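You operate a simulated robot arm through the tools that you are given. There is no shell and no other tool. Be economical: measure what you need, move in short steps, check, and stop when the job is done.

You are at the controls of a simulated two-armed robot. One attempt, no reset.

Task
Unload the three plates under the bar onto the belt at 30 kPa.
Fine: pump on, direction knob on UNLOAD, one press of CYCLE; then send the bar back over the shelf; no plate cracks; leave everything else as it is.

It is judged by the outcome, as a careful person would: the job done as asked, and still so three seconds after it is handed in. It fails if anything else is knocked over, pushed out of place, dropped, spilled or broken.

Robot
Two 7-joint arms with fingered hands on one trunk, on a base that drives. Base frame: it is fixed to the floor where the robot stands at the start and does not move with it; the origin is under the middle of the robot, x ahead of it, y to its left, z up. Units: mm, degrees, N and s.
The left shoulder is at the start at [30, 136, 1255], the right one opposite. Places, roughly: blue clamp knob [1800, -400, 1100]; blue hose end [1800, -200, 1200]; blue shelf button [800, 0, 1300]; blue valve lever [1700, -300, 1200]; dinner plate [1750, -250, 1000]; direction knob [700, 200, 1200]; gantry carriage [1600, 500, 1400]; green clamp knob [1800, -500, 1100]; green cycle button [700, 300, 1300]; green hose end [1800, -400, 1200]; green valve lever [1800, -400, 1200]; grey clamp knob [1700, -200, 1100]; grey hose end [1700, -100, 1200]; grey valve lever [1700, -100, 1200]; orange clamp knob [1700, -100, 1100]; orange hose end [1700, 0, 1200]. Payload 5 kg a hand.
Tool frame (each hand has its own): the origin (TCP) lies between the finger pads and is the grasp point; the fingertips stand 42 mm ahead of it; z points along the fingers, y is the line along which they close. The gripper opens to 208 mm. The gripper's body begins 119 mm behind the TCP. The gripper is a hand of 4 fingers: y runs from the thumb to the fingers, the wrist lies at [0, 0, -332] in the tool frame, and closing takes about 1.5 s.
Orientation is that of the tool frame in the base frame, as a unit quaternion [w, x, y, z]. With the fingers straight down and closing along the base's y, the tool's x points along the base's -x, its y along +y and its z along -z.

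Tools
- The arms move only by the tool nudge_tool. It takes "left_moves", "right_moves" or both (then of equal length, played together; a hand with none holds still); each is a list of rows, each a list of 7 numbers: the shift along the tool's x, y, z in units of 500 mm (1.0 is 500 mm), then the turn, a rotation vector about the tool's x, y, z in units of 90 degrees (1.0 is 90 degrees), then the closure in counts, from 0 (fully open) to 255 (shut). In form: [[dx, dy, dz, rx, ry, rz, gripper], ...]. A call has 1 to 12 rows; each row is the pose to reach, as a shift and turn from the pose commanded when the call began, along the tool's axes at that moment. A call with a number of a shift or a turn outside -1 to 1 is refused whole. Each row takes 0.2 s and may step no farther than 50 mm and 8.6 degrees from the row before; otherwise, or with a gripper value out of range, the whole call is refused. Where a pose cannot be reached the arm comes as near as it can. A force on the tool above 70 N (or 10 N above the force at the start of the call, whichever is more), or a blocked arm, ends the call early, and 0.2 s more pass. The fingers move at their own pace (about 72 mm/s each) and stop on an object; they squeeze with about 29 N. The grip force told is the motor's: it shows also when the fingers shut on nothing. Time passes only in rows, and 0.2 s behind the last, so rows that repeat a pose let the fingers close. The reply holds the time, the measured pose of the TCP, the force on the tool along the base axes, the opening and the grip force, in the units named above and with some noise, with the torque about the TCP (base axes, N m) and any sound that the robot's microphone picked up.
- Cameras (640 x 400 px; columns grow to the right, rows downward): "scene" is now at [48.7, 7.7, 1983.7]; the picture's right is [0.10, -0.99, 0.00], its down [-0.74, -0.08, -0.67] and it looks along [0.67, 0.07, -0.74] (base axes); focal length 260 px, centre (320, 200). "left" rides on the left gripper at [-101, 0, -145] in its tool frame; the picture's right is [0.00, -1.00, 0.00], its down [0.82, 0.00, -0.57] and it looks along [0.57, 0.00, 0.82] (tool axes); focal length 261 px, centre (320, 200). "right" rides on the right gripper at [101, 0, -145] in its tool frame; the picture's right is [0.00, 1.00, 0.00], its down [-0.82, 0.00, -0.57] and it looks along [-0.57, 0.00, 0.82] (tool axes); focal length 261 px, centre (320, 200). There is no depth. A picture from a camera that has moved, and an enlarged one, comes with that camera's place and axes in the base frame and with its lens.
- camera(camera): a new picture of that camera. No time passes.
- move_column(by): slides the trunk up (or, below 0, down) by that many mm; the arms and the scene camera ride with it, the base frame stays. It gives what a move gives, with no picture.
- roll_base(legs): drives the robot by 1 to 6 legs, each [ahead, left, turn to the left] in mm, mm and degrees, along the robot's own axes; the way and the turn of a leg run together, so that a leg with both is an arc; at most 1500 mm and 180 degrees a leg. The arms and the cameras ride along, it lands a little off, and it stops where it bumps. It gives what a move gives.
- set_grasp(shape, hand): the hand has 4 fingers and takes this shape, open, in about a second: jaw (thumb against the fingers, like two jaws); tri (thumb and two fingers); tip (a fingertip pinch); poke (one finger out to press); point (the index stretched); flat (the hand flat); cup (the hand cupped); fist (a fist). The gripper value then closes the fingers along that shape, each until it touches; the sizes above hold for jaw. It gives what a move gives, with no picture.
- pan_tilt(pan, tilt): turns the head with the scene camera to pan (to the left, within 143 degrees either way) and tilt (down, from -29 to 69), counted from straight ahead of the robot. It gives what a move gives.
- enlarge(camera, box): a new picture of the part [left, top, right, bottom] of that camera's present view, enlarged. No time passes.
- finish_job(): hands the job in; it is judged then, once.

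Go step by step. Nothing tells you exact positions but the pictures and the camera data: compare them with the known pose of the tool, close in by small moves and look again before you grip or let go. The budget is 120 turns and 100 pictures, counting those below and the enlarged ones. Unless the task says otherwise, let go and move clear before handing in, and close with one line.

The tools are called after "Call:" as name(argument=value, ...) on one line, values as JSON. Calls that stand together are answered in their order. nudge_tool: Moves the arms, as the interface text tells. Its arguments: {"type":"object","properties":{"left_moves":{"type":"array","items":{"type":"array","items":{"type":"number"}}},"right_moves":{"type":"array","items":{"type":"array","items":{"type":"number"}}}},"required":[]} The other tools are called the same way: move_column (by) slides the trunk up or down; set_grasp (shape, hand) gives the hand a shape; roll_base (legs) drives the base; pan_tilt (pan, tilt) turns the head that bears the scene camera; camera (camera) takes a picture; enlarge (camera, box) takes an enlarged picture of a part of a camera's view; finish_job () hands the job in.

At the start:

```text
clock: 0.0
left_position: [586.3, 285.5, 1502.7]
left_orientation: [0.0, -0.001, 1.0, 0.0]
left_ft_force: [-0.4, 0.0, 1.0]
left_torque: [0.05, 0.02, -0.01]
left_grip_width: 207.7
left_gripper_force: 0.1
left_shape: jaw
right_position: [541.6, -102.4, 1497.9]
right_orientation: [0.0, 0.0, 1.0, 0.0]
right_ft_force: [0.1, 1.0, -0.6]
right_torque: [0.0, -0.01, 0.0]
right_grip_width: 207.7
right_gripper_force: 0.0
right_shape: jaw
trunk travel left (down, up): [-275.0, 215.0]
robot x, y, heading: [-2.4, 2.0, 0.1]
head pan, tilt: [5.9, 47.7]
```

scene: 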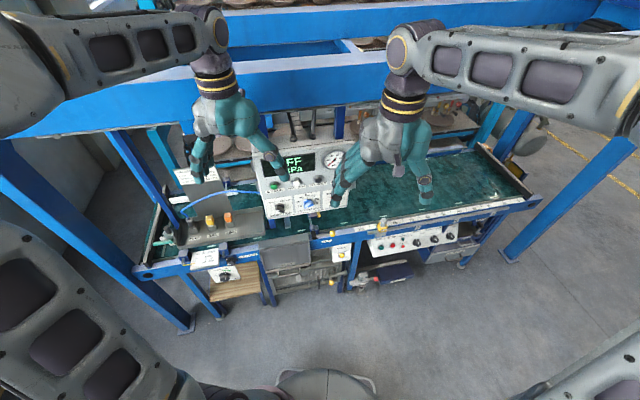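
right: 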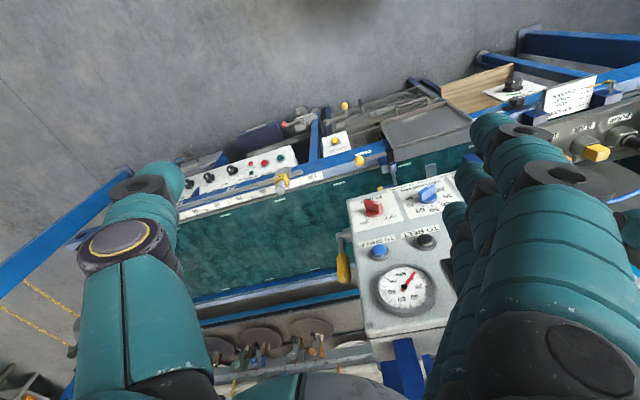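
left: 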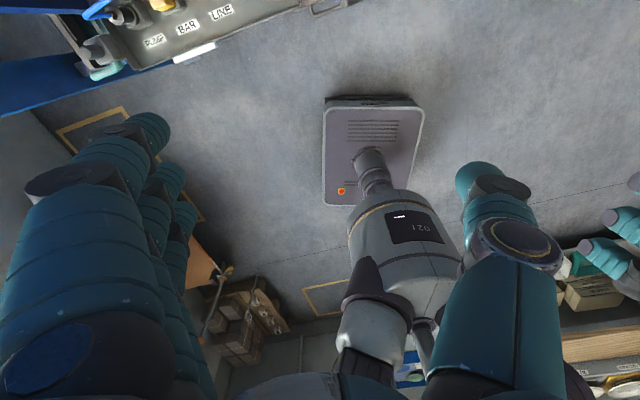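

I see a console with a display reading "OFF kPa", a gauge, and several knobs and buttons, with a valve manifold on the left. The arms hide part of it, so I'll look closer first.

Call:
enlarge(camera="scene", box=[240, 130, 360, 220])

Call:
enlarge(camera="scene", box=[140, 160, 270, 300])

Call:
enlarge(camera="right", box=[320, 150, 480, 350])

```text
4.44 times, centred on (300, 175) of scene
camera zoom: at [48.7, 7.7, 1983.7], right [0.1, -0.99, 0.0], down [-0.74, -0.08, -0.67], along [0.67, 0.07, -0.74], focal length 1158 px, centre (409, 311)
```

zoom: 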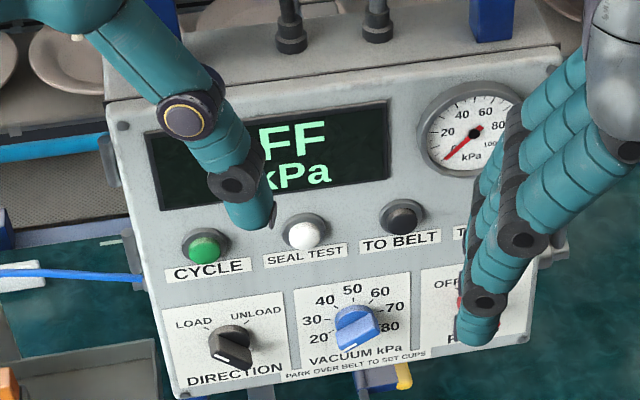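

```text
2.86 times, centred on (205, 230) of scene
camera zoom: at [48.7, 7.7, 1983.7], right [0.1, -0.99, 0.0], down [-0.74, -0.08, -0.67], along [0.67, 0.07, -0.74], focal length 744 px, centre (649, 114)
```

zoom: 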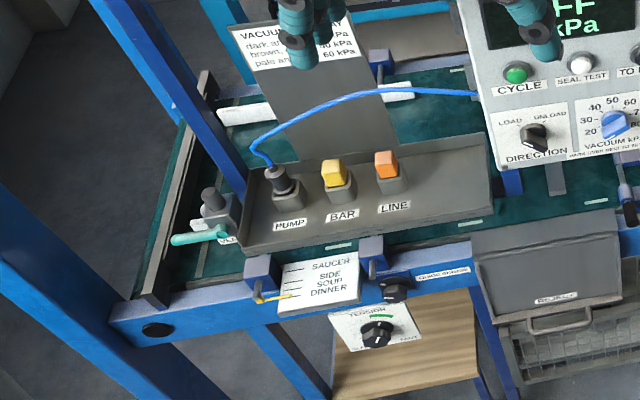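

```text
2.00 times, centred on (400, 250) of right
camera zoom: at [441.2, -99.7, 1643.8], right [0.0, 1.0, 0.0], down [0.82, 0.0, 0.57], along [0.57, 0.0, -0.82], focal length 521 px, centre (160, 100)
```

zoom: 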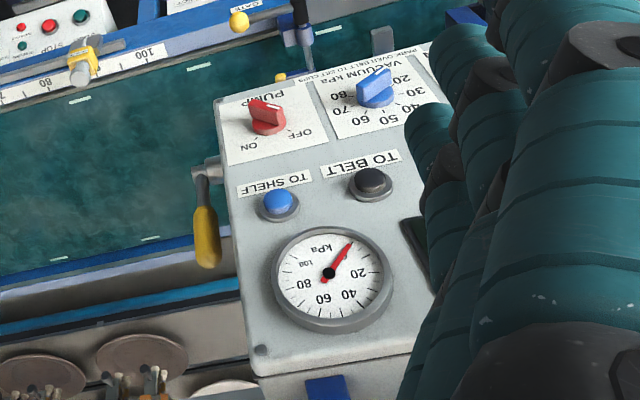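

The console carries CYCLE, SEAL TEST, TO BELT and TO SHELF buttons plus the DIRECTION, VACUUM and PUMP knobs. Next I'll look at the gantry bar and the shelf.

Call:
pan_tilt(pan=0, tilt=22)

Call:
camera(camera="scene")

```text
clock: 0.9
left_position: [585.0, 285.3, 1502.7]
left_orientation: [0.0, 0.001, 1.0, 0.0]
left_ft_force: [-0.2, 0.4, -0.7]
left_torque: [0.0, -0.01, 0.0]
left_grip_width: 207.7
left_gripper_force: 0.1
left_shape: jaw
right_position: [540.7, -100.3, 1498.6]
right_orientation: [0.0, 0.0, 1.0, 0.0]
right_ft_force: [0.1, 0.2, 0.3]
right_torque: [0.06, 0.02, -0.03]
right_grip_width: 207.8
right_gripper_force: 0.1
right_shape: jaw
trunk travel left (down, up): [-275.0, 215.0]
robot x, y, heading: [0.8, 1.9, -0.1]
head pan, tilt: [0.0, 22.0]
```

```text
93 pictures are left
camera scene: at [63.0, -0.4, 2022.8], right [0.0, -1.0, 0.0], down [-0.38, 0.0, -0.93], along [0.93, 0.0, -0.38], focal length 260 px, centre (320, 200)
```

scene: 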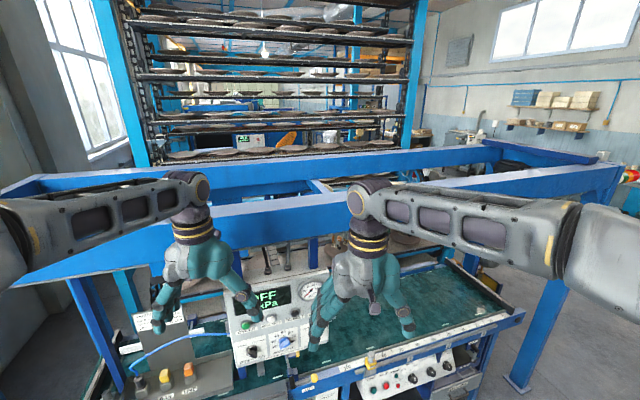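

Call:
enlarge(camera="scene", box=[200, 140, 520, 340])

Call:
enlarge(camera="scene", box=[360, 220, 520, 320])

```text
2.00 times, centred on (360, 240) of scene
camera zoom: at [63.0, -0.4, 2022.8], right [0.0, -1.0, 0.0], down [-0.38, 0.0, -0.93], along [0.93, 0.0, -0.38], focal length 521 px, centre (240, 120)
```

zoom: 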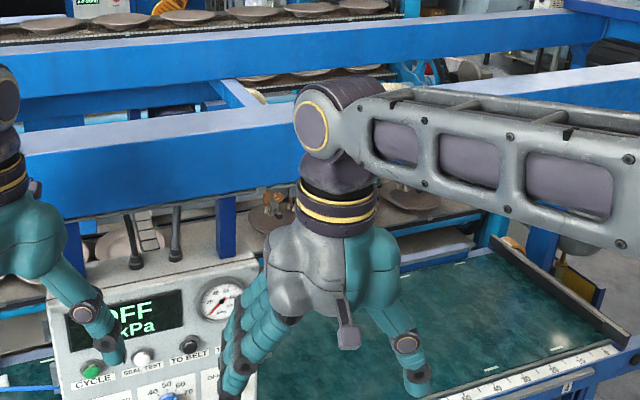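

```text
4.00 times, centred on (440, 270) of scene
camera zoom: at [63.0, -0.4, 2022.8], right [0.0, -1.0, 0.0], down [-0.38, 0.0, -0.93], along [0.93, 0.0, -0.38], focal length 1042 px, centre (-160, -80)
```

zoom: 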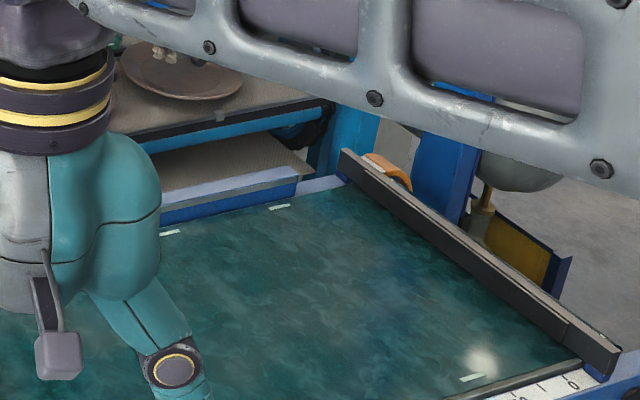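

The frame beam and the right arm block the bar. I'll pitch the right hand up so its camera looks forward under the beam.

Call:
nudge_tool(right_moves=[[0.04, -0.05, 0, 0, -0.09, 0, 0], [0.08, -0.1, 0, 0, -0.18, 0, 0], [0.08, -0.15, 0, 0, -0.27, 0, 0], [0.08, -0.2, 0, 0, -0.36, 0, 0], [0.08, -0.25, 0, 0, -0.45, 0, 0], [0.08, -0.3, 0, 0, -0.54, 0, 0], [0.08, -0.3, 0, 0, -0.54, 0, 0]])

Call:
camera(camera="right")

Call:
camera(camera="scene")

```text
clock: 2.5
left_position: [585.6, 285.2, 1502.6]
left_orientation: [0.0, -0.001, 1.0, 0.0]
left_ft_force: [0.4, 1.0, -0.2]
left_torque: [-0.06, 0.07, 0.0]
left_grip_width: 207.8
left_gripper_force: 0.0
left_shape: jaw
right_position: [501.3, -250.8, 1497.6]
right_orientation: [0.412, 0.0, 0.911, 0.0]
right_ft_force: [0.4, 0.7, 0.8]
right_torque: [-0.05, 0.02, -0.03]
right_grip_width: 207.9
right_gripper_force: 0.0
right_shape: jaw
trunk travel left (down, up): [-275.0, 215.0]
robot x, y, heading: [1.9, 0.5, 0.1]
head pan, tilt: [0.0, 22.0]
```

```text
90 pictures are left
camera right: at [326.5, -249.1, 1517.7], right [0.0, 1.0, 0.0], down [0.11, 0.0, 0.99], along [0.99, 0.0, -0.11], focal length 261 px, centre (320, 200)
```

right: 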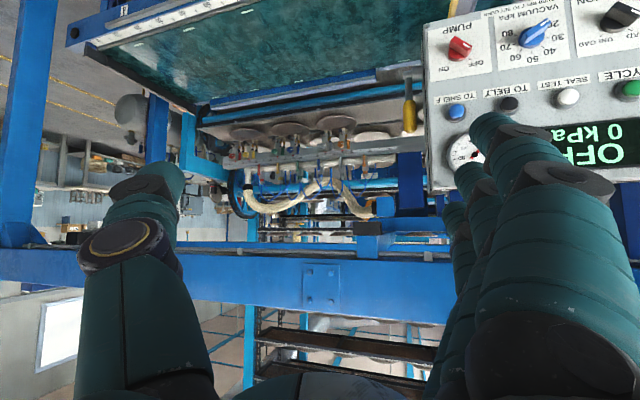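

```text
89 pictures are left
camera scene: at [63.9, 0.2, 2022.9], right [0.0, -1.0, 0.0], down [-0.38, 0.0, -0.93], along [0.93, 0.0, -0.38], focal length 260 px, centre (320, 200)
```

scene: 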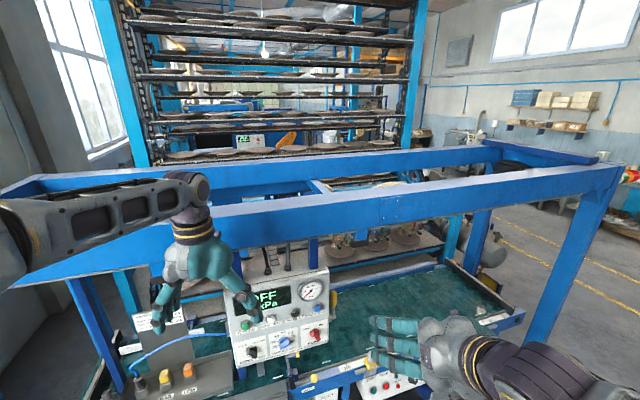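

Call:
enlarge(camera="right", box=[190, 100, 430, 250])

Call:
enlarge(camera="scene", box=[300, 180, 480, 290])

```text
2.67 times, centred on (310, 175) of right
camera zoom: at [326.5, -249.1, 1517.7], right [0.0, 1.0, 0.0], down [0.11, 0.0, 0.99], along [0.99, 0.0, -0.11], focal length 695 px, centre (347, 267)
```

zoom: 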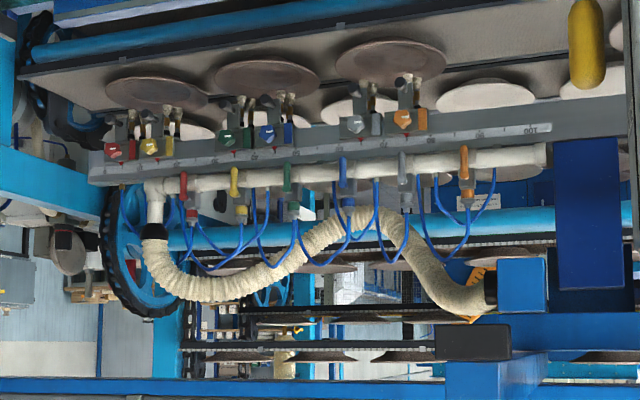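

```text
3.56 times, centred on (390, 235) of scene
camera zoom: at [63.9, 0.2, 2022.9], right [0.0, -1.0, 0.0], down [-0.38, 0.0, -0.93], along [0.93, 0.0, -0.38], focal length 926 px, centre (71, 76)
```

zoom: 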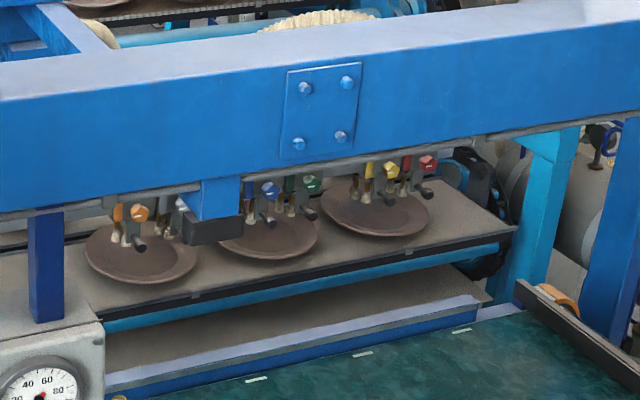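

Call:
enlarge(camera="right", box=[215, 115, 315, 185])

Call:
enlarge(camera="right", box=[300, 115, 400, 185])

Call:
enlarge(camera="scene", box=[110, 300, 210, 400])

Call:
enlarge(camera="scene", box=[225, 265, 335, 400])

```text
5.71 times, centred on (265, 150) of right
camera zoom: at [326.5, -249.1, 1517.7], right [0.0, 1.0, 0.0], down [0.11, 0.0, 0.99], along [0.99, 0.0, -0.11], focal length 1489 px, centre (634, 486)
```

zoom: 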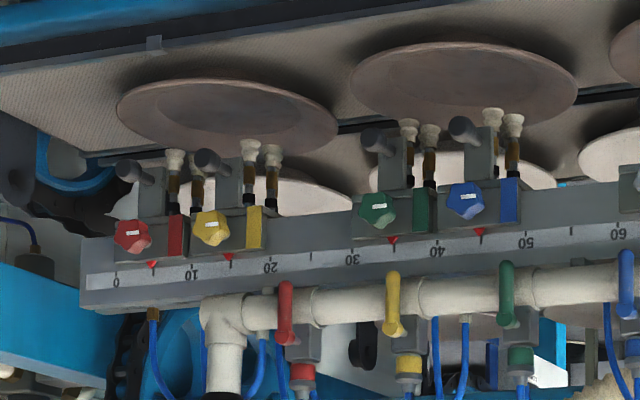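

```text
5.71 times, centred on (350, 150) of right
camera zoom: at [326.5, -249.1, 1517.7], right [0.0, 1.0, 0.0], down [0.11, 0.0, 0.99], along [0.99, 0.0, -0.11], focal length 1489 px, centre (149, 486)
```

zoom: 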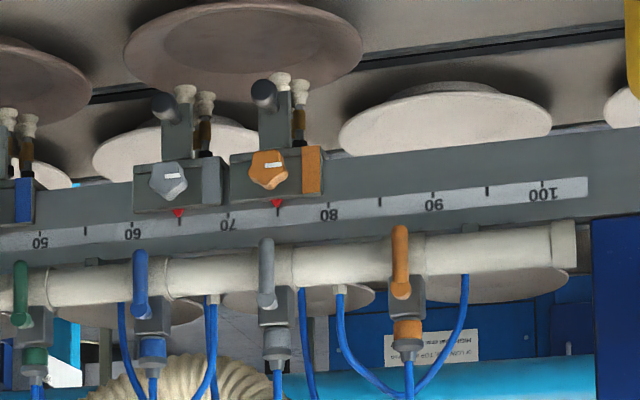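

```text
4.00 times, centred on (160, 350) of scene
camera zoom: at [63.9, 0.2, 2022.9], right [0.0, -1.0, 0.0], down [-0.38, 0.0, -0.93], along [0.93, 0.0, -0.38], focal length 1042 px, centre (960, -400)
```

zoom: 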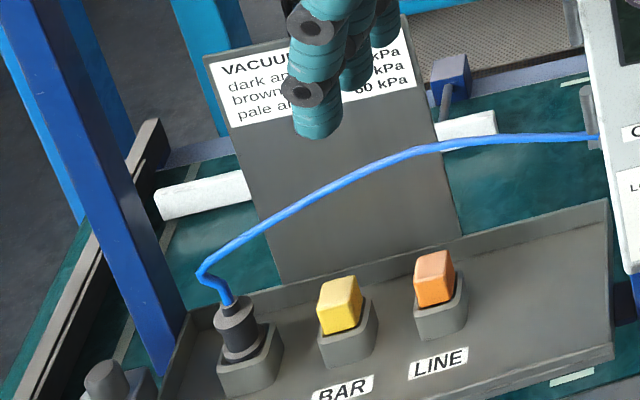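

```text
2.96 times, centred on (280, 332) of scene
camera zoom: at [63.9, 0.2, 2022.9], right [0.0, -1.0, 0.0], down [-0.38, 0.0, -0.93], along [0.93, 0.0, -0.38], focal length 772 px, centre (438, -193)
```

zoom: 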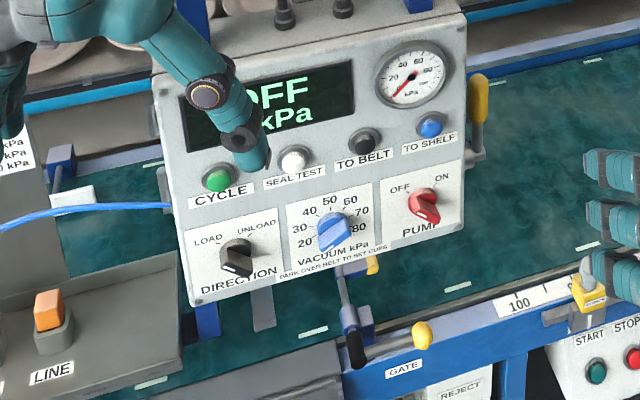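

The six cups sit in pairs centred over the three brown plates, and all the valve levers stand alike. I'll move the left hand aside to read the console knobs and take a picture with the left camera too.

Call:
nudge_tool(left_moves=[[0.08, 0.05, -0.02, 0, -0.09, 0, 0], [0.16, 0.1, -0.04, 0, -0.18, 0, 0], [0.2, 0.15, -0.06, 0, -0.27, 0, 0], [0.2, 0.2, -0.08, 0, -0.36, 0, 0], [0.2, 0.25, -0.1, 0, -0.45, 0, 0], [0.2, 0.25, -0.1, 0, -0.5, 0, 0]])

Call:
enlarge(camera="scene", box=[225, 265, 335, 375])

Call:
camera(camera="scene")

Call:
enlarge(camera="right", box=[420, 0, 640, 190])

```text
clock: 3.9
left_position: [484.9, 410.4, 1553.3]
left_orientation: [0.385, 0.001, 0.923, 0.0]
left_ft_force: [0.1, -0.6, 0.4]
left_torque: [0.05, 0.0, 0.06]
left_grip_width: 207.8
left_gripper_force: 0.1
left_shape: jaw
right_position: [499.6, -252.0, 1498.0]
right_orientation: [0.411, -0.001, 0.912, 0.001]
right_ft_force: [0.5, 0.0, -0.2]
right_torque: [0.02, -0.03, 0.02]
right_grip_width: 208.0
right_gripper_force: 0.1
right_shape: jaw
trunk travel left (down, up): [-275.0, 215.0]
robot x, y, heading: [-0.9, -1.4, -0.2]
head pan, tilt: [0.0, 22.0]
```

```text
3.64 times, centred on (280, 320) of scene
camera zoom: at [61.6, -1.5, 2022.9], right [0.0, -1.0, 0.0], down [-0.37, 0.0, -0.93], along [0.93, 0.0, -0.37], focal length 947 px, centre (466, -236)
```

zoom: 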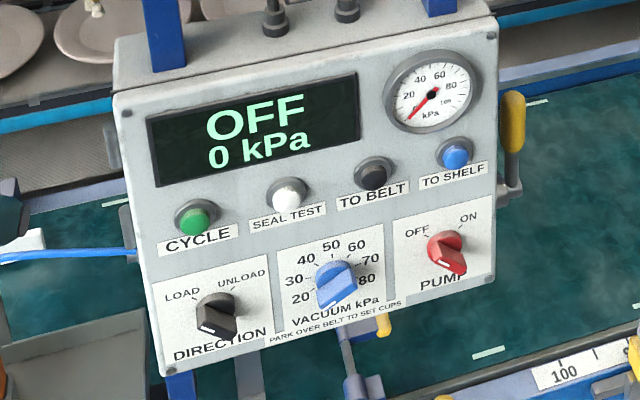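

```text
81 pictures are left
camera scene: at [61.6, -1.5, 2022.9], right [0.0, -1.0, 0.0], down [-0.37, 0.0, -0.93], along [0.93, 0.0, -0.37], focal length 260 px, centre (320, 200)
```

scene: 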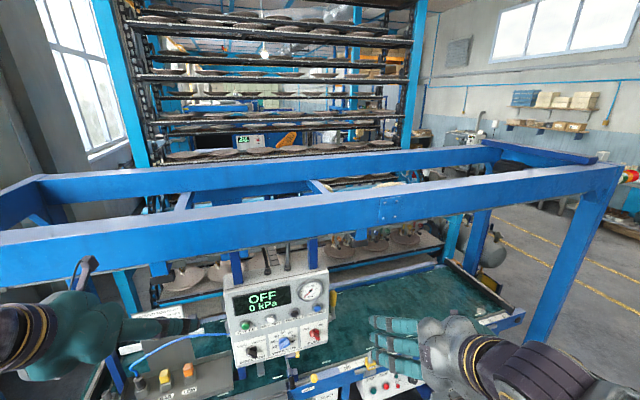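

```text
2.11 times, centred on (530, 95) of right
camera zoom: at [325.0, -250.3, 1518.2], right [0.0, 1.0, 0.0], down [0.11, 0.0, 0.99], along [0.99, 0.0, -0.11], focal length 549 px, centre (-122, 421)
```

zoom: 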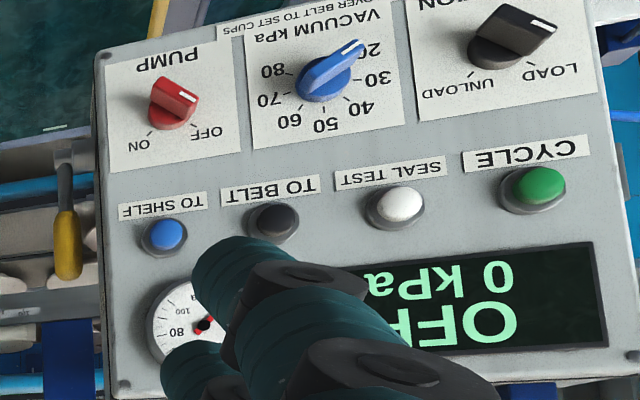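

The readings are plain: PUMP is OFF, DIRECTION is on LOAD, VACUUM is at about 20, and the panel is nearly vertical and yawed about 21°. I'll read the sign, then try the tip shape on the left hand.

Call:
enlarge(camera="scene", box=[100, 300, 210, 400])

Call:
set_grasp(shape="tip", hand="left")

Call:
camera(camera="left")

```text
4.00 times, centred on (155, 350) of scene
camera zoom: at [61.6, -1.5, 2022.9], right [0.0, -1.0, 0.0], down [-0.37, 0.0, -0.93], along [0.93, 0.0, -0.37], focal length 1042 px, centre (980, -400)
```

zoom: 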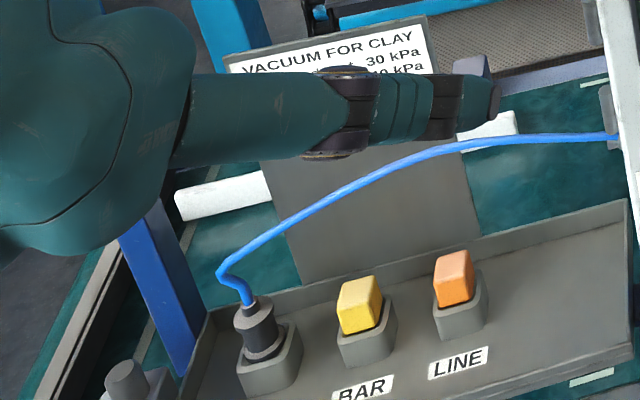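

```text
clock: 4.8
left_position: [486.1, 411.9, 1552.6]
left_orientation: [0.383, 0.0, 0.924, 0.0]
left_ft_force: [1.1, 0.1, 0.2]
left_torque: [0.0, -0.01, 0.01]
left_grip_width: 208.1
left_gripper_force: 0.1
left_shape: tip
right_position: [501.0, -250.3, 1498.4]
right_orientation: [0.411, -0.001, 0.912, 0.001]
right_ft_force: [0.1, 0.8, 0.1]
right_torque: [0.0, -0.02, -0.01]
right_grip_width: 207.9
right_gripper_force: 0.0
right_shape: jaw
trunk travel left (down, up): [-275.0, 215.0]
robot x, y, heading: [-0.3, 2.1, -0.1]
head pan, tilt: [0.0, 22.0]
```

```text
78 pictures are left
camera left: at [453.5, 412.5, 1726.3], right [0.0, -1.0, 0.0], down [-0.98, 0.0, -0.18], along [0.18, 0.0, -0.98], focal length 261 px, centre (320, 200)
```

left: 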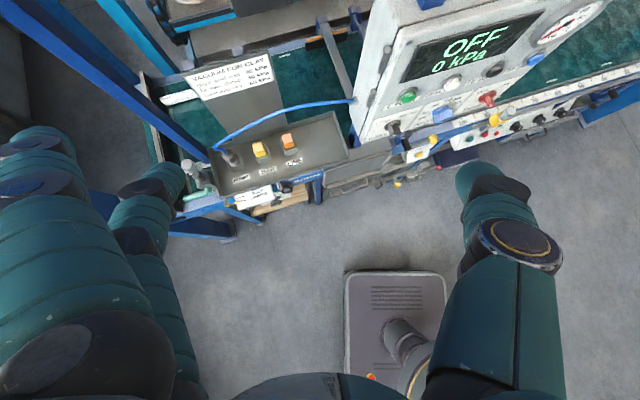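

The sign says dark clay takes 30 kPa, which fits the plates. I'd like more arm room, so I'll check that it's clear behind before backing the base up.

Call:
pan_tilt(pan=140, tilt=45)

Call:
camera(camera="scene")

Call:
pan_tilt(pan=-140, tilt=45)

Call:
camera(camera="scene")

```text
clock: 7.0
left_position: [487.0, 410.9, 1552.0]
left_orientation: [0.383, 0.0, 0.924, 0.0]
left_ft_force: [0.8, 0.6, 0.0]
left_torque: [-0.01, -0.02, -0.03]
left_grip_width: 208.0
left_gripper_force: 0.0
left_shape: tip
right_position: [502.6, -251.3, 1497.8]
right_orientation: [0.411, 0.0, 0.912, 0.0]
right_ft_force: [-0.5, 0.6, 0.3]
right_torque: [0.0, 0.03, 0.02]
right_grip_width: 207.9
right_gripper_force: 0.1
right_shape: jaw
trunk travel left (down, up): [-275.0, 215.0]
robot x, y, heading: [-4.5, 0.5, -0.0]
head pan, tilt: [140.0, 45.0]
```

```text
77 pictures are left
camera scene: at [-92.3, 51.9, 1987.5], right [0.64, 0.77, 0.0], down [0.54, -0.45, -0.71], along [-0.54, 0.45, -0.71], focal length 260 px, centre (320, 200)
```

scene: 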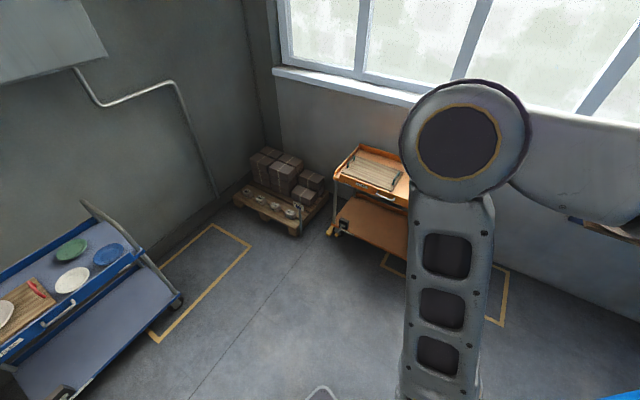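

```text
clock: 10.9
left_position: [486.1, 412.3, 1552.8]
left_orientation: [0.383, 0.0, 0.924, 0.0]
left_ft_force: [-0.1, 0.6, -0.5]
left_torque: [-0.01, -0.01, 0.01]
left_grip_width: 207.9
left_gripper_force: 0.1
left_shape: tip
right_position: [500.9, -251.0, 1497.5]
right_orientation: [0.411, 0.0, 0.911, -0.001]
right_ft_force: [-0.2, -0.9, -0.2]
right_torque: [-0.01, 0.03, -0.01]
right_grip_width: 207.9
right_gripper_force: 0.0
right_shape: jaw
trunk travel left (down, up): [-275.0, 215.0]
robot x, y, heading: [-0.8, -2.4, -0.2]
head pan, tilt: [-140.0, 45.0]
```

```text
76 pictures are left
camera scene: at [-92.4, -52.8, 1987.5], right [-0.64, 0.77, 0.0], down [0.54, 0.45, -0.71], along [-0.54, -0.45, -0.71], focal length 260 px, centre (320, 200)
```

scene: 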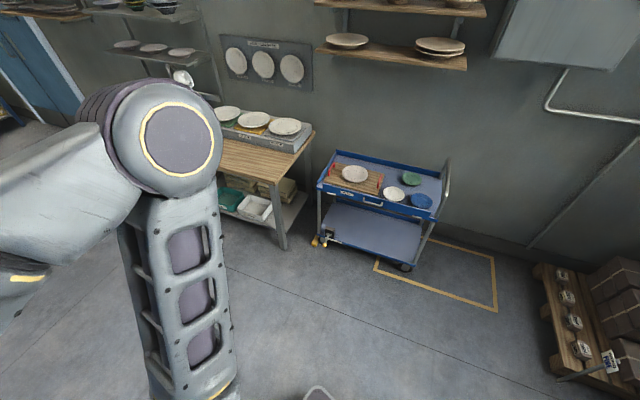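

The nearest cart is more than a metre behind, so I'll back up 250 mm and bring the head forward again.

Call:
roll_base(legs=[[-250, 0, 0]])

Call:
pan_tilt(pan=8, tilt=40)

Call:
nudge_tool(left_moves=[[0.05, 0, 0.05, 0, -0.09, 0, 0], [0.1, 0, 0.1, 0, -0.18, 0, 0], [0.15, 0, 0.15, 0, -0.27, 0, 0], [0.2, 0, 0.2, 0, -0.36, 0, 0], [0.25, 0, 0.25, 0, -0.44, 0, 0], [0.29, 0, 0.29, 0, -0.503, 0, 0], [0.29, 0, 0.29, 0, -0.503, 0, 100], [0.29, 0, 0.29, 0, -0.503, 0, 100], [0.29, 0, 0.29, 0, -0.503, 0, 100]])

Call:
camera(camera="left")

Call:
camera(camera="scene")

```text
clock: 12.7
left_position: [233.9, 411.9, 1552.5]
left_orientation: [0.382, -0.001, 0.924, 0.001]
left_ft_force: [-0.6, -0.6, 0.2]
left_torque: [-0.02, -0.04, 0.0]
left_grip_width: 207.6
left_gripper_force: 0.0
left_shape: tip
right_position: [249.8, -249.5, 1499.5]
right_orientation: [0.412, -0.001, 0.911, 0.001]
right_ft_force: [0.3, -0.4, -0.4]
right_torque: [0.03, 0.02, 0.03]
right_grip_width: 208.3
right_gripper_force: 0.1
right_shape: jaw
trunk travel left (down, up): [-275.0, 215.0]
robot x, y, heading: [-254.4, 0.8, 0.3]
head pan, tilt: [-140.0, 45.0]
```

```text
clock: 15.0
left_position: [234.1, 412.0, 1553.0]
left_orientation: [0.383, -0.001, 0.924, 0.0]
left_ft_force: [0.6, 0.4, 0.0]
left_torque: [0.0, 0.01, 0.01]
left_grip_width: 207.7
left_gripper_force: 0.1
left_shape: tip
right_position: [250.1, -249.5, 1498.1]
right_orientation: [0.411, -0.001, 0.912, 0.0]
right_ft_force: [0.1, -0.2, 0.1]
right_torque: [0.02, -0.01, 0.0]
right_grip_width: 208.1
right_gripper_force: 0.1
right_shape: jaw
trunk travel left (down, up): [-275.0, 215.0]
robot x, y, heading: [-253.7, -0.4, -0.2]
head pan, tilt: [8.0, 40.0]
```

```text
clock: 17.0
left_position: [273.5, 486.8, 1324.9]
left_orientation: [0.709, 0.0, 0.705, 0.0]
left_ft_force: [-0.2, -0.2, -1.1]
left_torque: [-0.02, 0.0, -0.01]
left_grip_width: 127.4
left_gripper_force: 0.1
left_shape: tip
left hand out of reach, approached as far as the arm can: row 3, 4, 5, 6, 7, 8, 9
right_position: [251.6, -250.0, 1497.5]
right_orientation: [0.412, 0.0, 0.911, 0.0]
right_ft_force: [-0.3, 0.9, -1.0]
right_torque: [0.02, 0.01, 0.0]
right_grip_width: 208.3
right_gripper_force: 0.0
right_shape: jaw
trunk travel left (down, up): [-275.0, 215.0]
robot x, y, heading: [-250.3, -4.3, 0.3]
head pan, tilt: [8.0, 40.0]
```

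```text
75 pictures are left
camera left: at [127.2, 487.9, 1424.5], right [0.0, -1.0, 0.0], down [-0.57, 0.0, -0.82], along [0.82, 0.0, -0.57], focal length 261 px, centre (320, 200)
```

left: 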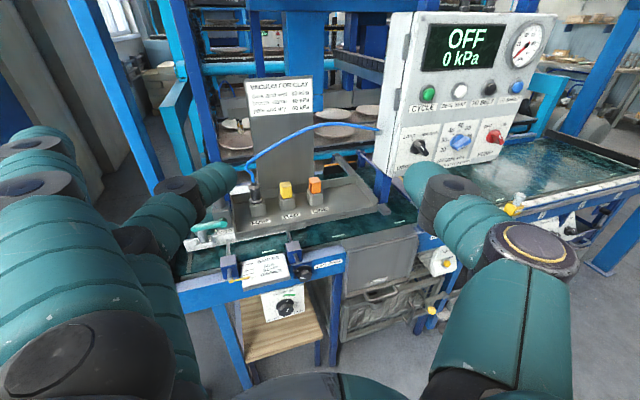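

```text
74 pictures are left
camera scene: at [-197.1, 11.1, 1994.7], right [0.14, -0.99, 0.0], down [-0.64, -0.09, -0.77], along [0.76, 0.11, -0.64], focal length 260 px, centre (320, 200)
```

scene: 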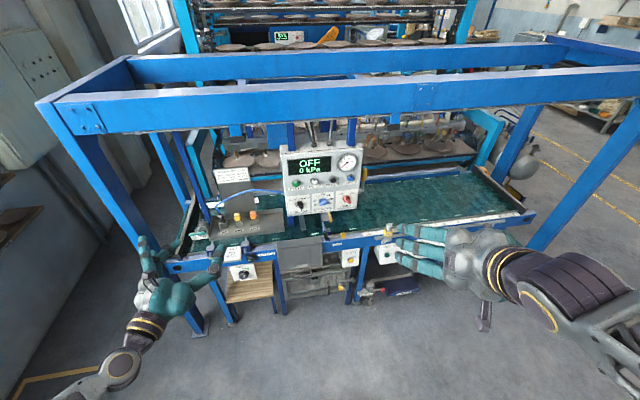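

The whole console is in view. I'll bring the left hand in front of it, yawed about 21° and facing the panel with a safe standoff.

Call:
nudge_tool(left_moves=[[0.016, -0.06, 0.05, -0.025, 0, 0, 150], [0.032, -0.12, 0.1, -0.05, 0, 0, 180], [0.048, -0.18, 0.15, -0.075, 0, 0, 190], [0.064, -0.24, 0.2, -0.1, 0, 0, 190], [0.08, -0.3, 0.25, -0.125, 0, 0, 190], [0.096, -0.36, 0.3, -0.15, 0, 0, 190], [0.112, -0.42, 0.35, -0.175, 0, 0, 190], [0.128, -0.48, 0.4, -0.2, 0, 0, 190], [0.144, -0.53, 0.43, -0.233, 0, 0, 190], [0.144, -0.53, 0.43, -0.233, 0, 0, 190]])

Call:
camera(camera="left")

Call:
camera(camera="scene")

```text
clock: 19.2
left_position: [490.3, 227.0, 1253.4]
left_orientation: [0.697, -0.131, 0.693, 0.129]
left_ft_force: [-0.5, 1.2, 0.0]
left_torque: [-0.02, 0.0, -0.09]
left_grip_width: 53.2
left_gripper_force: 0.1
left_shape: tip
left hand out of reach, approached as far as the arm can: row 1, 2, 3, 4, 5
right_position: [248.7, -247.3, 1497.5]
right_orientation: [0.411, -0.001, 0.912, 0.0]
right_ft_force: [-1.0, 1.1, 0.6]
right_torque: [-0.07, -0.02, -0.09]
right_grip_width: 208.0
right_gripper_force: 0.1
right_shape: jaw
trunk travel left (down, up): [-275.0, 215.0]
robot x, y, heading: [-254.0, -4.5, 0.1]
head pan, tilt: [8.0, 40.0]
```

```text
73 pictures are left
camera left: at [352.4, 175.3, 1352.5], right [0.36, -0.93, 0.01], down [-0.53, -0.21, -0.82], along [0.77, 0.29, -0.57], focal length 261 px, centre (320, 200)
```

left: 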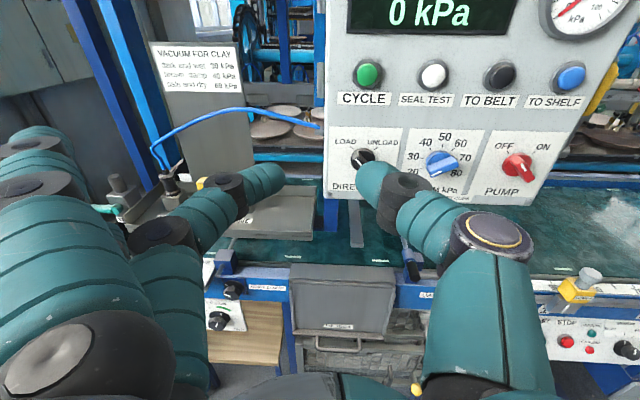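

```text
72 pictures are left
camera scene: at [-199.0, 13.3, 1994.8], right [0.14, -0.99, 0.0], down [-0.64, -0.09, -0.77], along [0.76, 0.11, -0.64], focal length 260 px, centre (320, 200)
```

scene: 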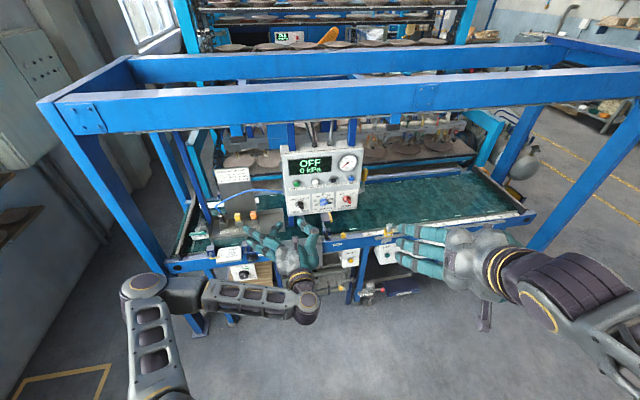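

The panel geometry agrees across cameras: the direction knob face is at about (695, 240, 1183), the vacuum knob at (737, 132, 1179) and the pump knob at (776, 28, 1180). I'll go to a standoff at the direction knob, rolled -45° so the pinch is across its handle.

Call:
nudge_tool(left_moves=[[0.024, -0.02, 0.01, 0, 0, -0.083, 190], [0.048, -0.04, 0.03, 0, 0, -0.167, 190], [0.07, -0.06, 0.05, 0, 0, -0.25, 190], [0.094, -0.08, 0.08, 0, 0, -0.333, 190], [0.118, -0.1, 0.11, 0, 0, -0.417, 190], [0.14, -0.122, 0.14, 0, 0, -0.5, 190], [0.14, -0.122, 0.14, 0, 0, -0.5, 190]])

Call:
camera(camera="left")

Call:
enlarge(camera="scene", box=[230, 130, 390, 270])

```text
clock: 20.8
left_position: [558.0, 250.3, 1201.4]
left_orientation: [0.692, -0.386, 0.592, -0.149]
left_ft_force: [0.1, 0.1, 0.3]
left_torque: [-0.03, 0.03, 0.03]
left_grip_width: 53.3
left_gripper_force: 0.0
left_shape: tip
left hand out of reach, approached as far as the arm can: row 1, 2, 3, 4, 5, 6, 7
right_position: [250.2, -249.7, 1498.6]
right_orientation: [0.412, 0.0, 0.911, 0.0]
right_ft_force: [0.4, 0.2, 1.1]
right_torque: [0.02, -0.03, -0.01]
right_grip_width: 207.7
right_gripper_force: 0.1
right_shape: jaw
trunk travel left (down, up): [-275.0, 215.0]
robot x, y, heading: [-253.9, 1.4, 0.2]
head pan, tilt: [8.0, 40.0]
```

```text
71 pictures are left
camera left: at [394.9, 265.7, 1271.7], right [0.25, -0.66, 0.71], down [-0.32, -0.75, -0.58], along [0.91, -0.09, -0.4], focal length 261 px, centre (320, 200)
```

left: 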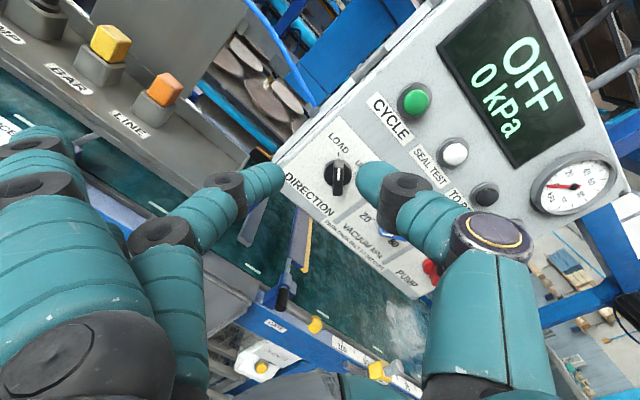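

```text
2.86 times, centred on (310, 200) of scene
camera zoom: at [-197.6, 10.9, 1994.7], right [0.14, -0.99, 0.0], down [-0.64, -0.09, -0.77], along [0.76, 0.11, -0.64], focal length 744 px, centre (349, 200)
```

zoom: 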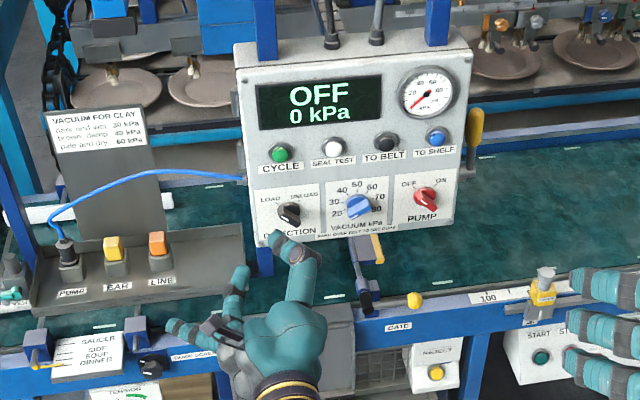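

The arm is near its limit when reaching sideways like this. I'll retract and reposition the base so the robot faces the panel squarely, giving each arm a straight approach.

Call:
nudge_tool(left_moves=[[0, 0, -0.09, 0, 0, 0.083, 190], [0, 0, -0.15, 0, 0, 0.167, 190], [0, 0, -0.2, 0, 0, 0.25, 190], [0, 0, -0.24, 0, 0, 0.333, 190], [0, 0, -0.27, 0, 0, 0.417, 190], [0, 0, -0.3, 0, 0, 0.5, 190]])

Call:
roll_base(legs=[[53, -227, 0], [0, 0, 21]])

Call:
pan_tilt(pan=0, tilt=40)

Call:
camera(camera="scene")

```text
clock: 22.2
left_position: [414.6, 222.2, 1209.3]
left_orientation: [0.697, -0.126, 0.695, 0.127]
left_ft_force: [0.2, -0.5, 0.3]
left_torque: [0.03, -0.04, 0.03]
left_grip_width: 53.4
left_gripper_force: 0.1
left_shape: tip
left hand out of reach, approached as far as the arm can: row 1, 2, 3, 4, 5, 6
right_position: [250.8, -250.1, 1497.6]
right_orientation: [0.412, -0.001, 0.911, 0.0]
right_ft_force: [0.2, 0.5, -0.1]
right_torque: [0.0, 0.03, 0.0]
right_grip_width: 207.9
right_gripper_force: 0.1
right_shape: jaw
trunk travel left (down, up): [-275.0, 215.0]
robot x, y, heading: [-253.8, 1.5, 0.2]
head pan, tilt: [8.0, 40.0]
```

```text
clock: 25.1
left_position: [344.3, 212.5, 1209.4]
left_orientation: [0.663, -0.251, 0.66, 0.25]
left_ft_force: [-0.1, 0.1, 0.9]
left_torque: [0.04, -0.01, -0.02]
left_grip_width: 53.2
left_gripper_force: 0.0
left_shape: tip
right_position: [358.8, -286.7, 1497.4]
right_orientation: [0.405, -0.166, 0.896, 0.075]
right_ft_force: [1.0, -0.1, -0.8]
right_torque: [-0.04, -0.02, -0.04]
right_grip_width: 208.1
right_gripper_force: 0.1
right_shape: jaw
trunk travel left (down, up): [-275.0, 215.0]
robot x, y, heading: [-203.0, -233.2, 20.9]
head pan, tilt: [8.0, 40.0]
```

```text
clock: 25.8
left_position: [344.7, 212.4, 1209.4]
left_orientation: [0.662, -0.252, 0.66, 0.251]
left_ft_force: [-0.8, 0.5, 0.1]
left_torque: [0.01, 0.01, -0.02]
left_grip_width: 53.2
left_gripper_force: 0.1
left_shape: tip
right_position: [358.8, -287.0, 1498.2]
right_orientation: [0.405, -0.165, 0.896, 0.075]
right_ft_force: [0.7, 0.6, 0.2]
right_torque: [0.03, 0.0, 0.01]
right_grip_width: 208.1
right_gripper_force: 0.0
right_shape: jaw
trunk travel left (down, up): [-275.0, 215.0]
robot x, y, heading: [-196.0, -231.8, 21.1]
head pan, tilt: [0.0, 40.0]
```

```text
69 pictures are left
camera scene: at [-147.3, -213.3, 1994.7], right [0.36, -0.93, 0.0], down [-0.6, -0.23, -0.77], along [0.71, 0.28, -0.64], focal length 260 px, centre (320, 200)
```

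scene: 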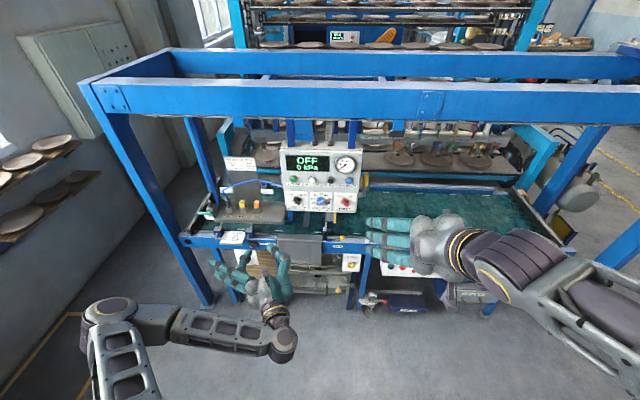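

Call:
nudge_tool(left_moves=[[0.01, -0.055, 0.05, 0.04, 0, 0, 190], [0.02, -0.11, 0.1, 0.08, 0, 0, 190], [0.03, -0.164, 0.15, 0.12, 0, 0, 190], [0.04, -0.22, 0.2, 0.16, 0, 0, 190], [0.05, -0.274, 0.25, 0.2, 0, 0, 190], [0.052, -0.328, 0.304, 0.2278, 0, 0, 190], [0.052, -0.328, 0.304, 0.2278, 0, 0, 190]])

Call:
camera(camera="left")

```text
clock: 27.4
left_position: [550.0, 208.3, 1191.7]
left_orientation: [0.696, -0.128, 0.694, 0.128]
left_ft_force: [-0.2, -0.2, 0.0]
left_torque: [0.02, 0.03, 0.06]
left_grip_width: 53.1
left_gripper_force: 0.1
left_shape: tip
left hand out of reach, approached as far as the arm can: row 4, 5, 6, 7
right_position: [358.6, -288.2, 1498.5]
right_orientation: [0.405, -0.166, 0.896, 0.075]
right_ft_force: [-0.8, 0.0, 0.1]
right_torque: [0.03, 0.0, 0.0]
right_grip_width: 207.9
right_gripper_force: 0.0
right_shape: jaw
trunk travel left (down, up): [-275.0, 215.0]
robot x, y, heading: [-201.0, -233.8, 21.5]
head pan, tilt: [0.0, 40.0]
```

```text
68 pictures are left
camera left: at [413.6, 158.5, 1291.7], right [0.36, -0.93, 0.01], down [-0.53, -0.21, -0.82], along [0.77, 0.29, -0.57], focal length 261 px, centre (320, 200)
```

left: 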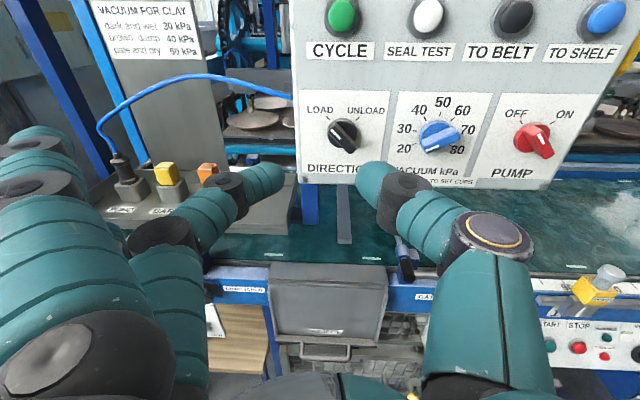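

Call:
enlarge(camera="left", box=[290, 85, 590, 195])

```text
2.13 times, centred on (440, 140) of left
camera zoom: at [413.6, 158.5, 1291.7], right [0.36, -0.93, 0.01], down [-0.53, -0.21, -0.82], along [0.77, 0.29, -0.57], focal length 556 px, centre (64, 328)
```

zoom: 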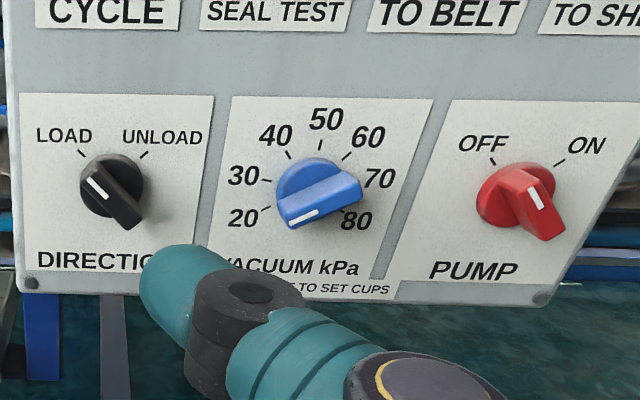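

The knobs read clearly: LOAD, 20 and OFF, each with a handle about 36 mm long standing about 25 mm out. The arm is too folded, so I'll back up another 180 mm.

Call:
roll_base(legs=[[-180, 0, 0]])

Call:
nudge_tool(left_moves=[[0, -0.01, 0.09, 0, 0, 0, 190], [0, -0.02, 0.18, 0, 0, 0, 190], [0, -0.03, 0.27, 0, 0, 0, 190], [0, -0.04, 0.36, 0, 0, 0, 190], [0, -0.04, 0.4, 0, 0, 0, 190], [0, -0.04, 0.4, 0, 0, 0, 190]])

Call:
camera(camera="left")

```text
clock: 28.9
left_position: [386.4, 143.2, 1193.7]
left_orientation: [0.696, -0.127, 0.695, 0.127]
left_ft_force: [-0.9, 0.0, 1.2]
left_torque: [-0.02, 0.09, 0.01]
left_grip_width: 53.1
left_gripper_force: 0.1
left_shape: tip
right_position: [192.2, -351.6, 1499.1]
right_orientation: [0.405, -0.165, 0.896, 0.075]
right_ft_force: [-0.2, 0.6, 0.5]
right_torque: [0.03, -0.11, 0.03]
right_grip_width: 208.2
right_gripper_force: 0.0
right_shape: jaw
trunk travel left (down, up): [-275.0, 215.0]
robot x, y, heading: [-364.5, -292.9, 21.1]
head pan, tilt: [0.0, 40.0]
```

```text
clock: 30.3
left_position: [468.4, 235.2, 1219.0]
left_orientation: [0.696, -0.127, 0.695, 0.126]
left_ft_force: [0.1, 0.2, -0.3]
left_torque: [-0.03, -0.01, -0.02]
left_grip_width: 53.2
left_gripper_force: 0.0
left_shape: tip
left hand out of reach, approached as far as the arm can: row 1, 2, 3, 4, 5, 6
right_position: [193.6, -351.9, 1497.9]
right_orientation: [0.405, -0.165, 0.896, 0.075]
right_ft_force: [-0.2, 0.5, 0.4]
right_torque: [-0.01, 0.0, 0.01]
right_grip_width: 207.8
right_gripper_force: 0.1
right_shape: jaw
trunk travel left (down, up): [-275.0, 215.0]
robot x, y, heading: [-364.2, -296.3, 20.8]
head pan, tilt: [0.0, 40.0]
```

```text
66 pictures are left
camera left: at [332.2, 185.9, 1318.9], right [0.35, -0.94, 0.01], down [-0.53, -0.2, -0.82], along [0.77, 0.29, -0.57], focal length 261 px, centre (320, 200)
```

left: 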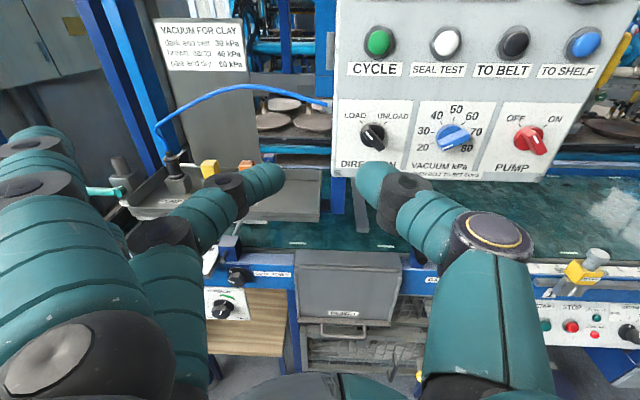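

The hand drifted off, so the arm seems stuck at a joint limit. I'll look at its configuration.

Call:
pan_tilt(pan=30, tilt=60)

Call:
camera(camera="scene")

```text
clock: 31.3
left_position: [469.3, 236.2, 1219.9]
left_orientation: [0.696, -0.126, 0.695, 0.126]
left_ft_force: [-0.4, -0.4, -0.2]
left_torque: [-0.02, 0.0, -0.02]
left_grip_width: 53.3
left_gripper_force: 0.0
left_shape: tip
right_position: [193.6, -351.3, 1497.5]
right_orientation: [0.406, -0.164, 0.896, 0.073]
right_ft_force: [0.2, -0.4, -0.7]
right_torque: [-0.01, 0.02, -0.01]
right_grip_width: 207.8
right_gripper_force: 0.0
right_shape: jaw
trunk travel left (down, up): [-275.0, 215.0]
robot x, y, heading: [-360.2, -296.8, 20.9]
head pan, tilt: [30.0, 60.0]
```

```text
65 pictures are left
camera scene: at [-349.5, -255.1, 1968.0], right [0.78, -0.63, 0.0], down [-0.55, -0.67, -0.5], along [0.32, 0.39, -0.87], focal length 260 px, centre (320, 200)
```

scene: 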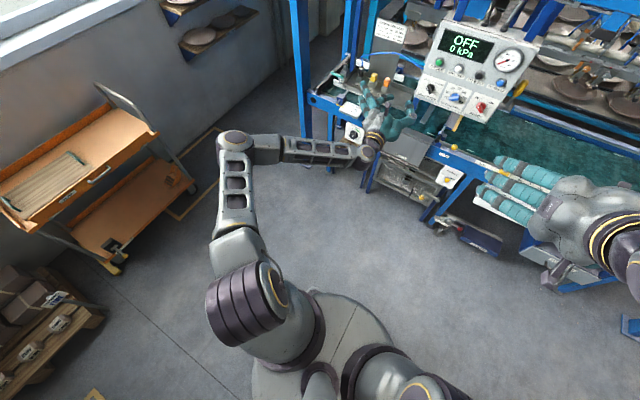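

The elbow sits out sideways with the wrist bent hard. I'll pitch the hand down 45° while moving ahead to free the wrist, then pitch it up again with the arm stretched.

Call:
nudge_tool(left_moves=[[-0.03, -0.02, 0.0, 0, 0.09, 0, 190], [-0.06, -0.04, 0.0, 0, 0.18, 0, 190], [-0.09, -0.06, 0.0, 0, 0.27, 0, 190], [-0.12, -0.09, 0.02, 0, 0.36, 0, 190], [-0.15, -0.12, 0.05, 0, 0.43, 0, 190], [-0.16, -0.15, 0.08, 0, 0.5, 0, 190], [-0.16, -0.15, 0.08, 0, 0.5, 0, 190], [-0.16, -0.15, 0.08, 0, 0.5, 0, 190]])

Call:
camera(camera="scene")

```text
clock: 33.1
left_position: [399.7, 238.1, 1288.8]
left_orientation: [0.419, -0.164, 0.89, 0.078]
left_ft_force: [0.1, -0.3, 0.2]
left_torque: [-0.03, 0.06, 0.02]
left_grip_width: 52.7
left_gripper_force: 0.0
left_shape: tip
left hand out of reach, approached as far as the arm can: row 2, 3, 4, 5, 6, 7, 8
right_position: [193.7, -351.6, 1499.0]
right_orientation: [0.405, -0.165, 0.896, 0.075]
right_ft_force: [0.1, 0.0, 0.5]
right_torque: [0.0, 0.01, 0.01]
right_grip_width: 207.9
right_gripper_force: 0.1
right_shape: jaw
trunk travel left (down, up): [-275.0, 215.0]
robot x, y, heading: [-364.8, -293.3, 21.0]
head pan, tilt: [30.0, 60.0]
```

```text
64 pictures are left
camera scene: at [-350.3, -255.2, 1968.0], right [0.78, -0.63, 0.0], down [-0.55, -0.67, -0.5], along [0.32, 0.39, -0.87], focal length 260 px, centre (320, 200)
```

scene: 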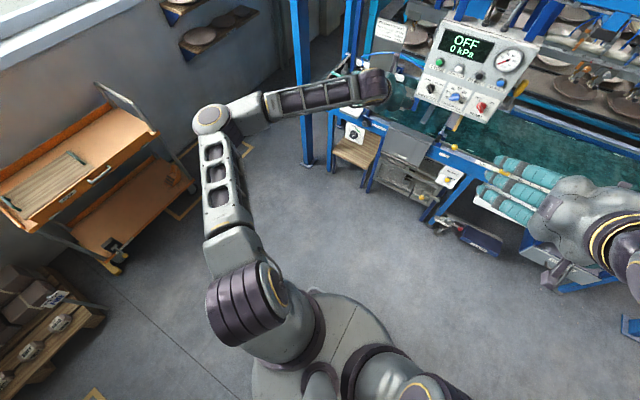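

Call:
nudge_tool(left_moves=[[-0.05, 0, -0.04, 0, 0.09, 0, 190], [-0.1, 0, -0.08, 0, 0.18, 0, 190], [-0.15, 0, -0.12, 0, 0.27, 0, 190], [-0.2, 0, -0.16, 0, 0.36, 0, 190], [-0.25, 0, -0.21, 0, 0.45, 0, 190], [-0.3, 0, -0.25, 0, 0.53, 0, 190], [-0.3, 0, -0.25, 0, 0.555, 0, 190], [-0.3, 0, -0.25, 0, 0.555, 0, 190]])

Call:
camera(camera="scene")

```text
clock: 34.9
left_position: [146.1, 285.7, 1415.2]
left_orientation: [0.004, -0.182, 0.983, 0.001]
left_ft_force: [-1.3, 0.7, 1.0]
left_torque: [0.0, -0.1, -0.02]
left_grip_width: 53.1
left_gripper_force: 0.1
left_shape: tip
left hand out of reach, approached as far as the arm can: row 1, 2, 3, 4, 5, 6, 7, 8
right_position: [192.0, -350.1, 1498.2]
right_orientation: [0.405, -0.165, 0.896, 0.074]
right_ft_force: [-0.3, -1.3, -0.2]
right_torque: [-0.01, -0.05, -0.05]
right_grip_width: 207.9
right_gripper_force: 0.0
right_shape: jaw
trunk travel left (down, up): [-275.0, 215.0]
robot x, y, heading: [-366.1, -295.8, 20.9]
head pan, tilt: [30.0, 60.0]
```

```text
63 pictures are left
camera scene: at [-351.5, -253.3, 1967.9], right [0.78, -0.63, 0.0], down [-0.55, -0.67, -0.5], along [0.32, 0.39, -0.87], focal length 260 px, centre (320, 200)
```

scene: 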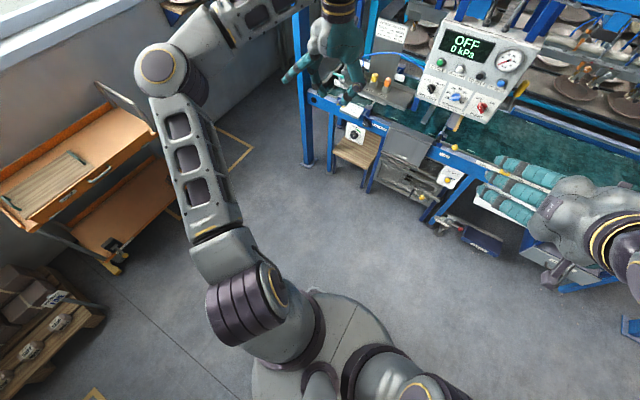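

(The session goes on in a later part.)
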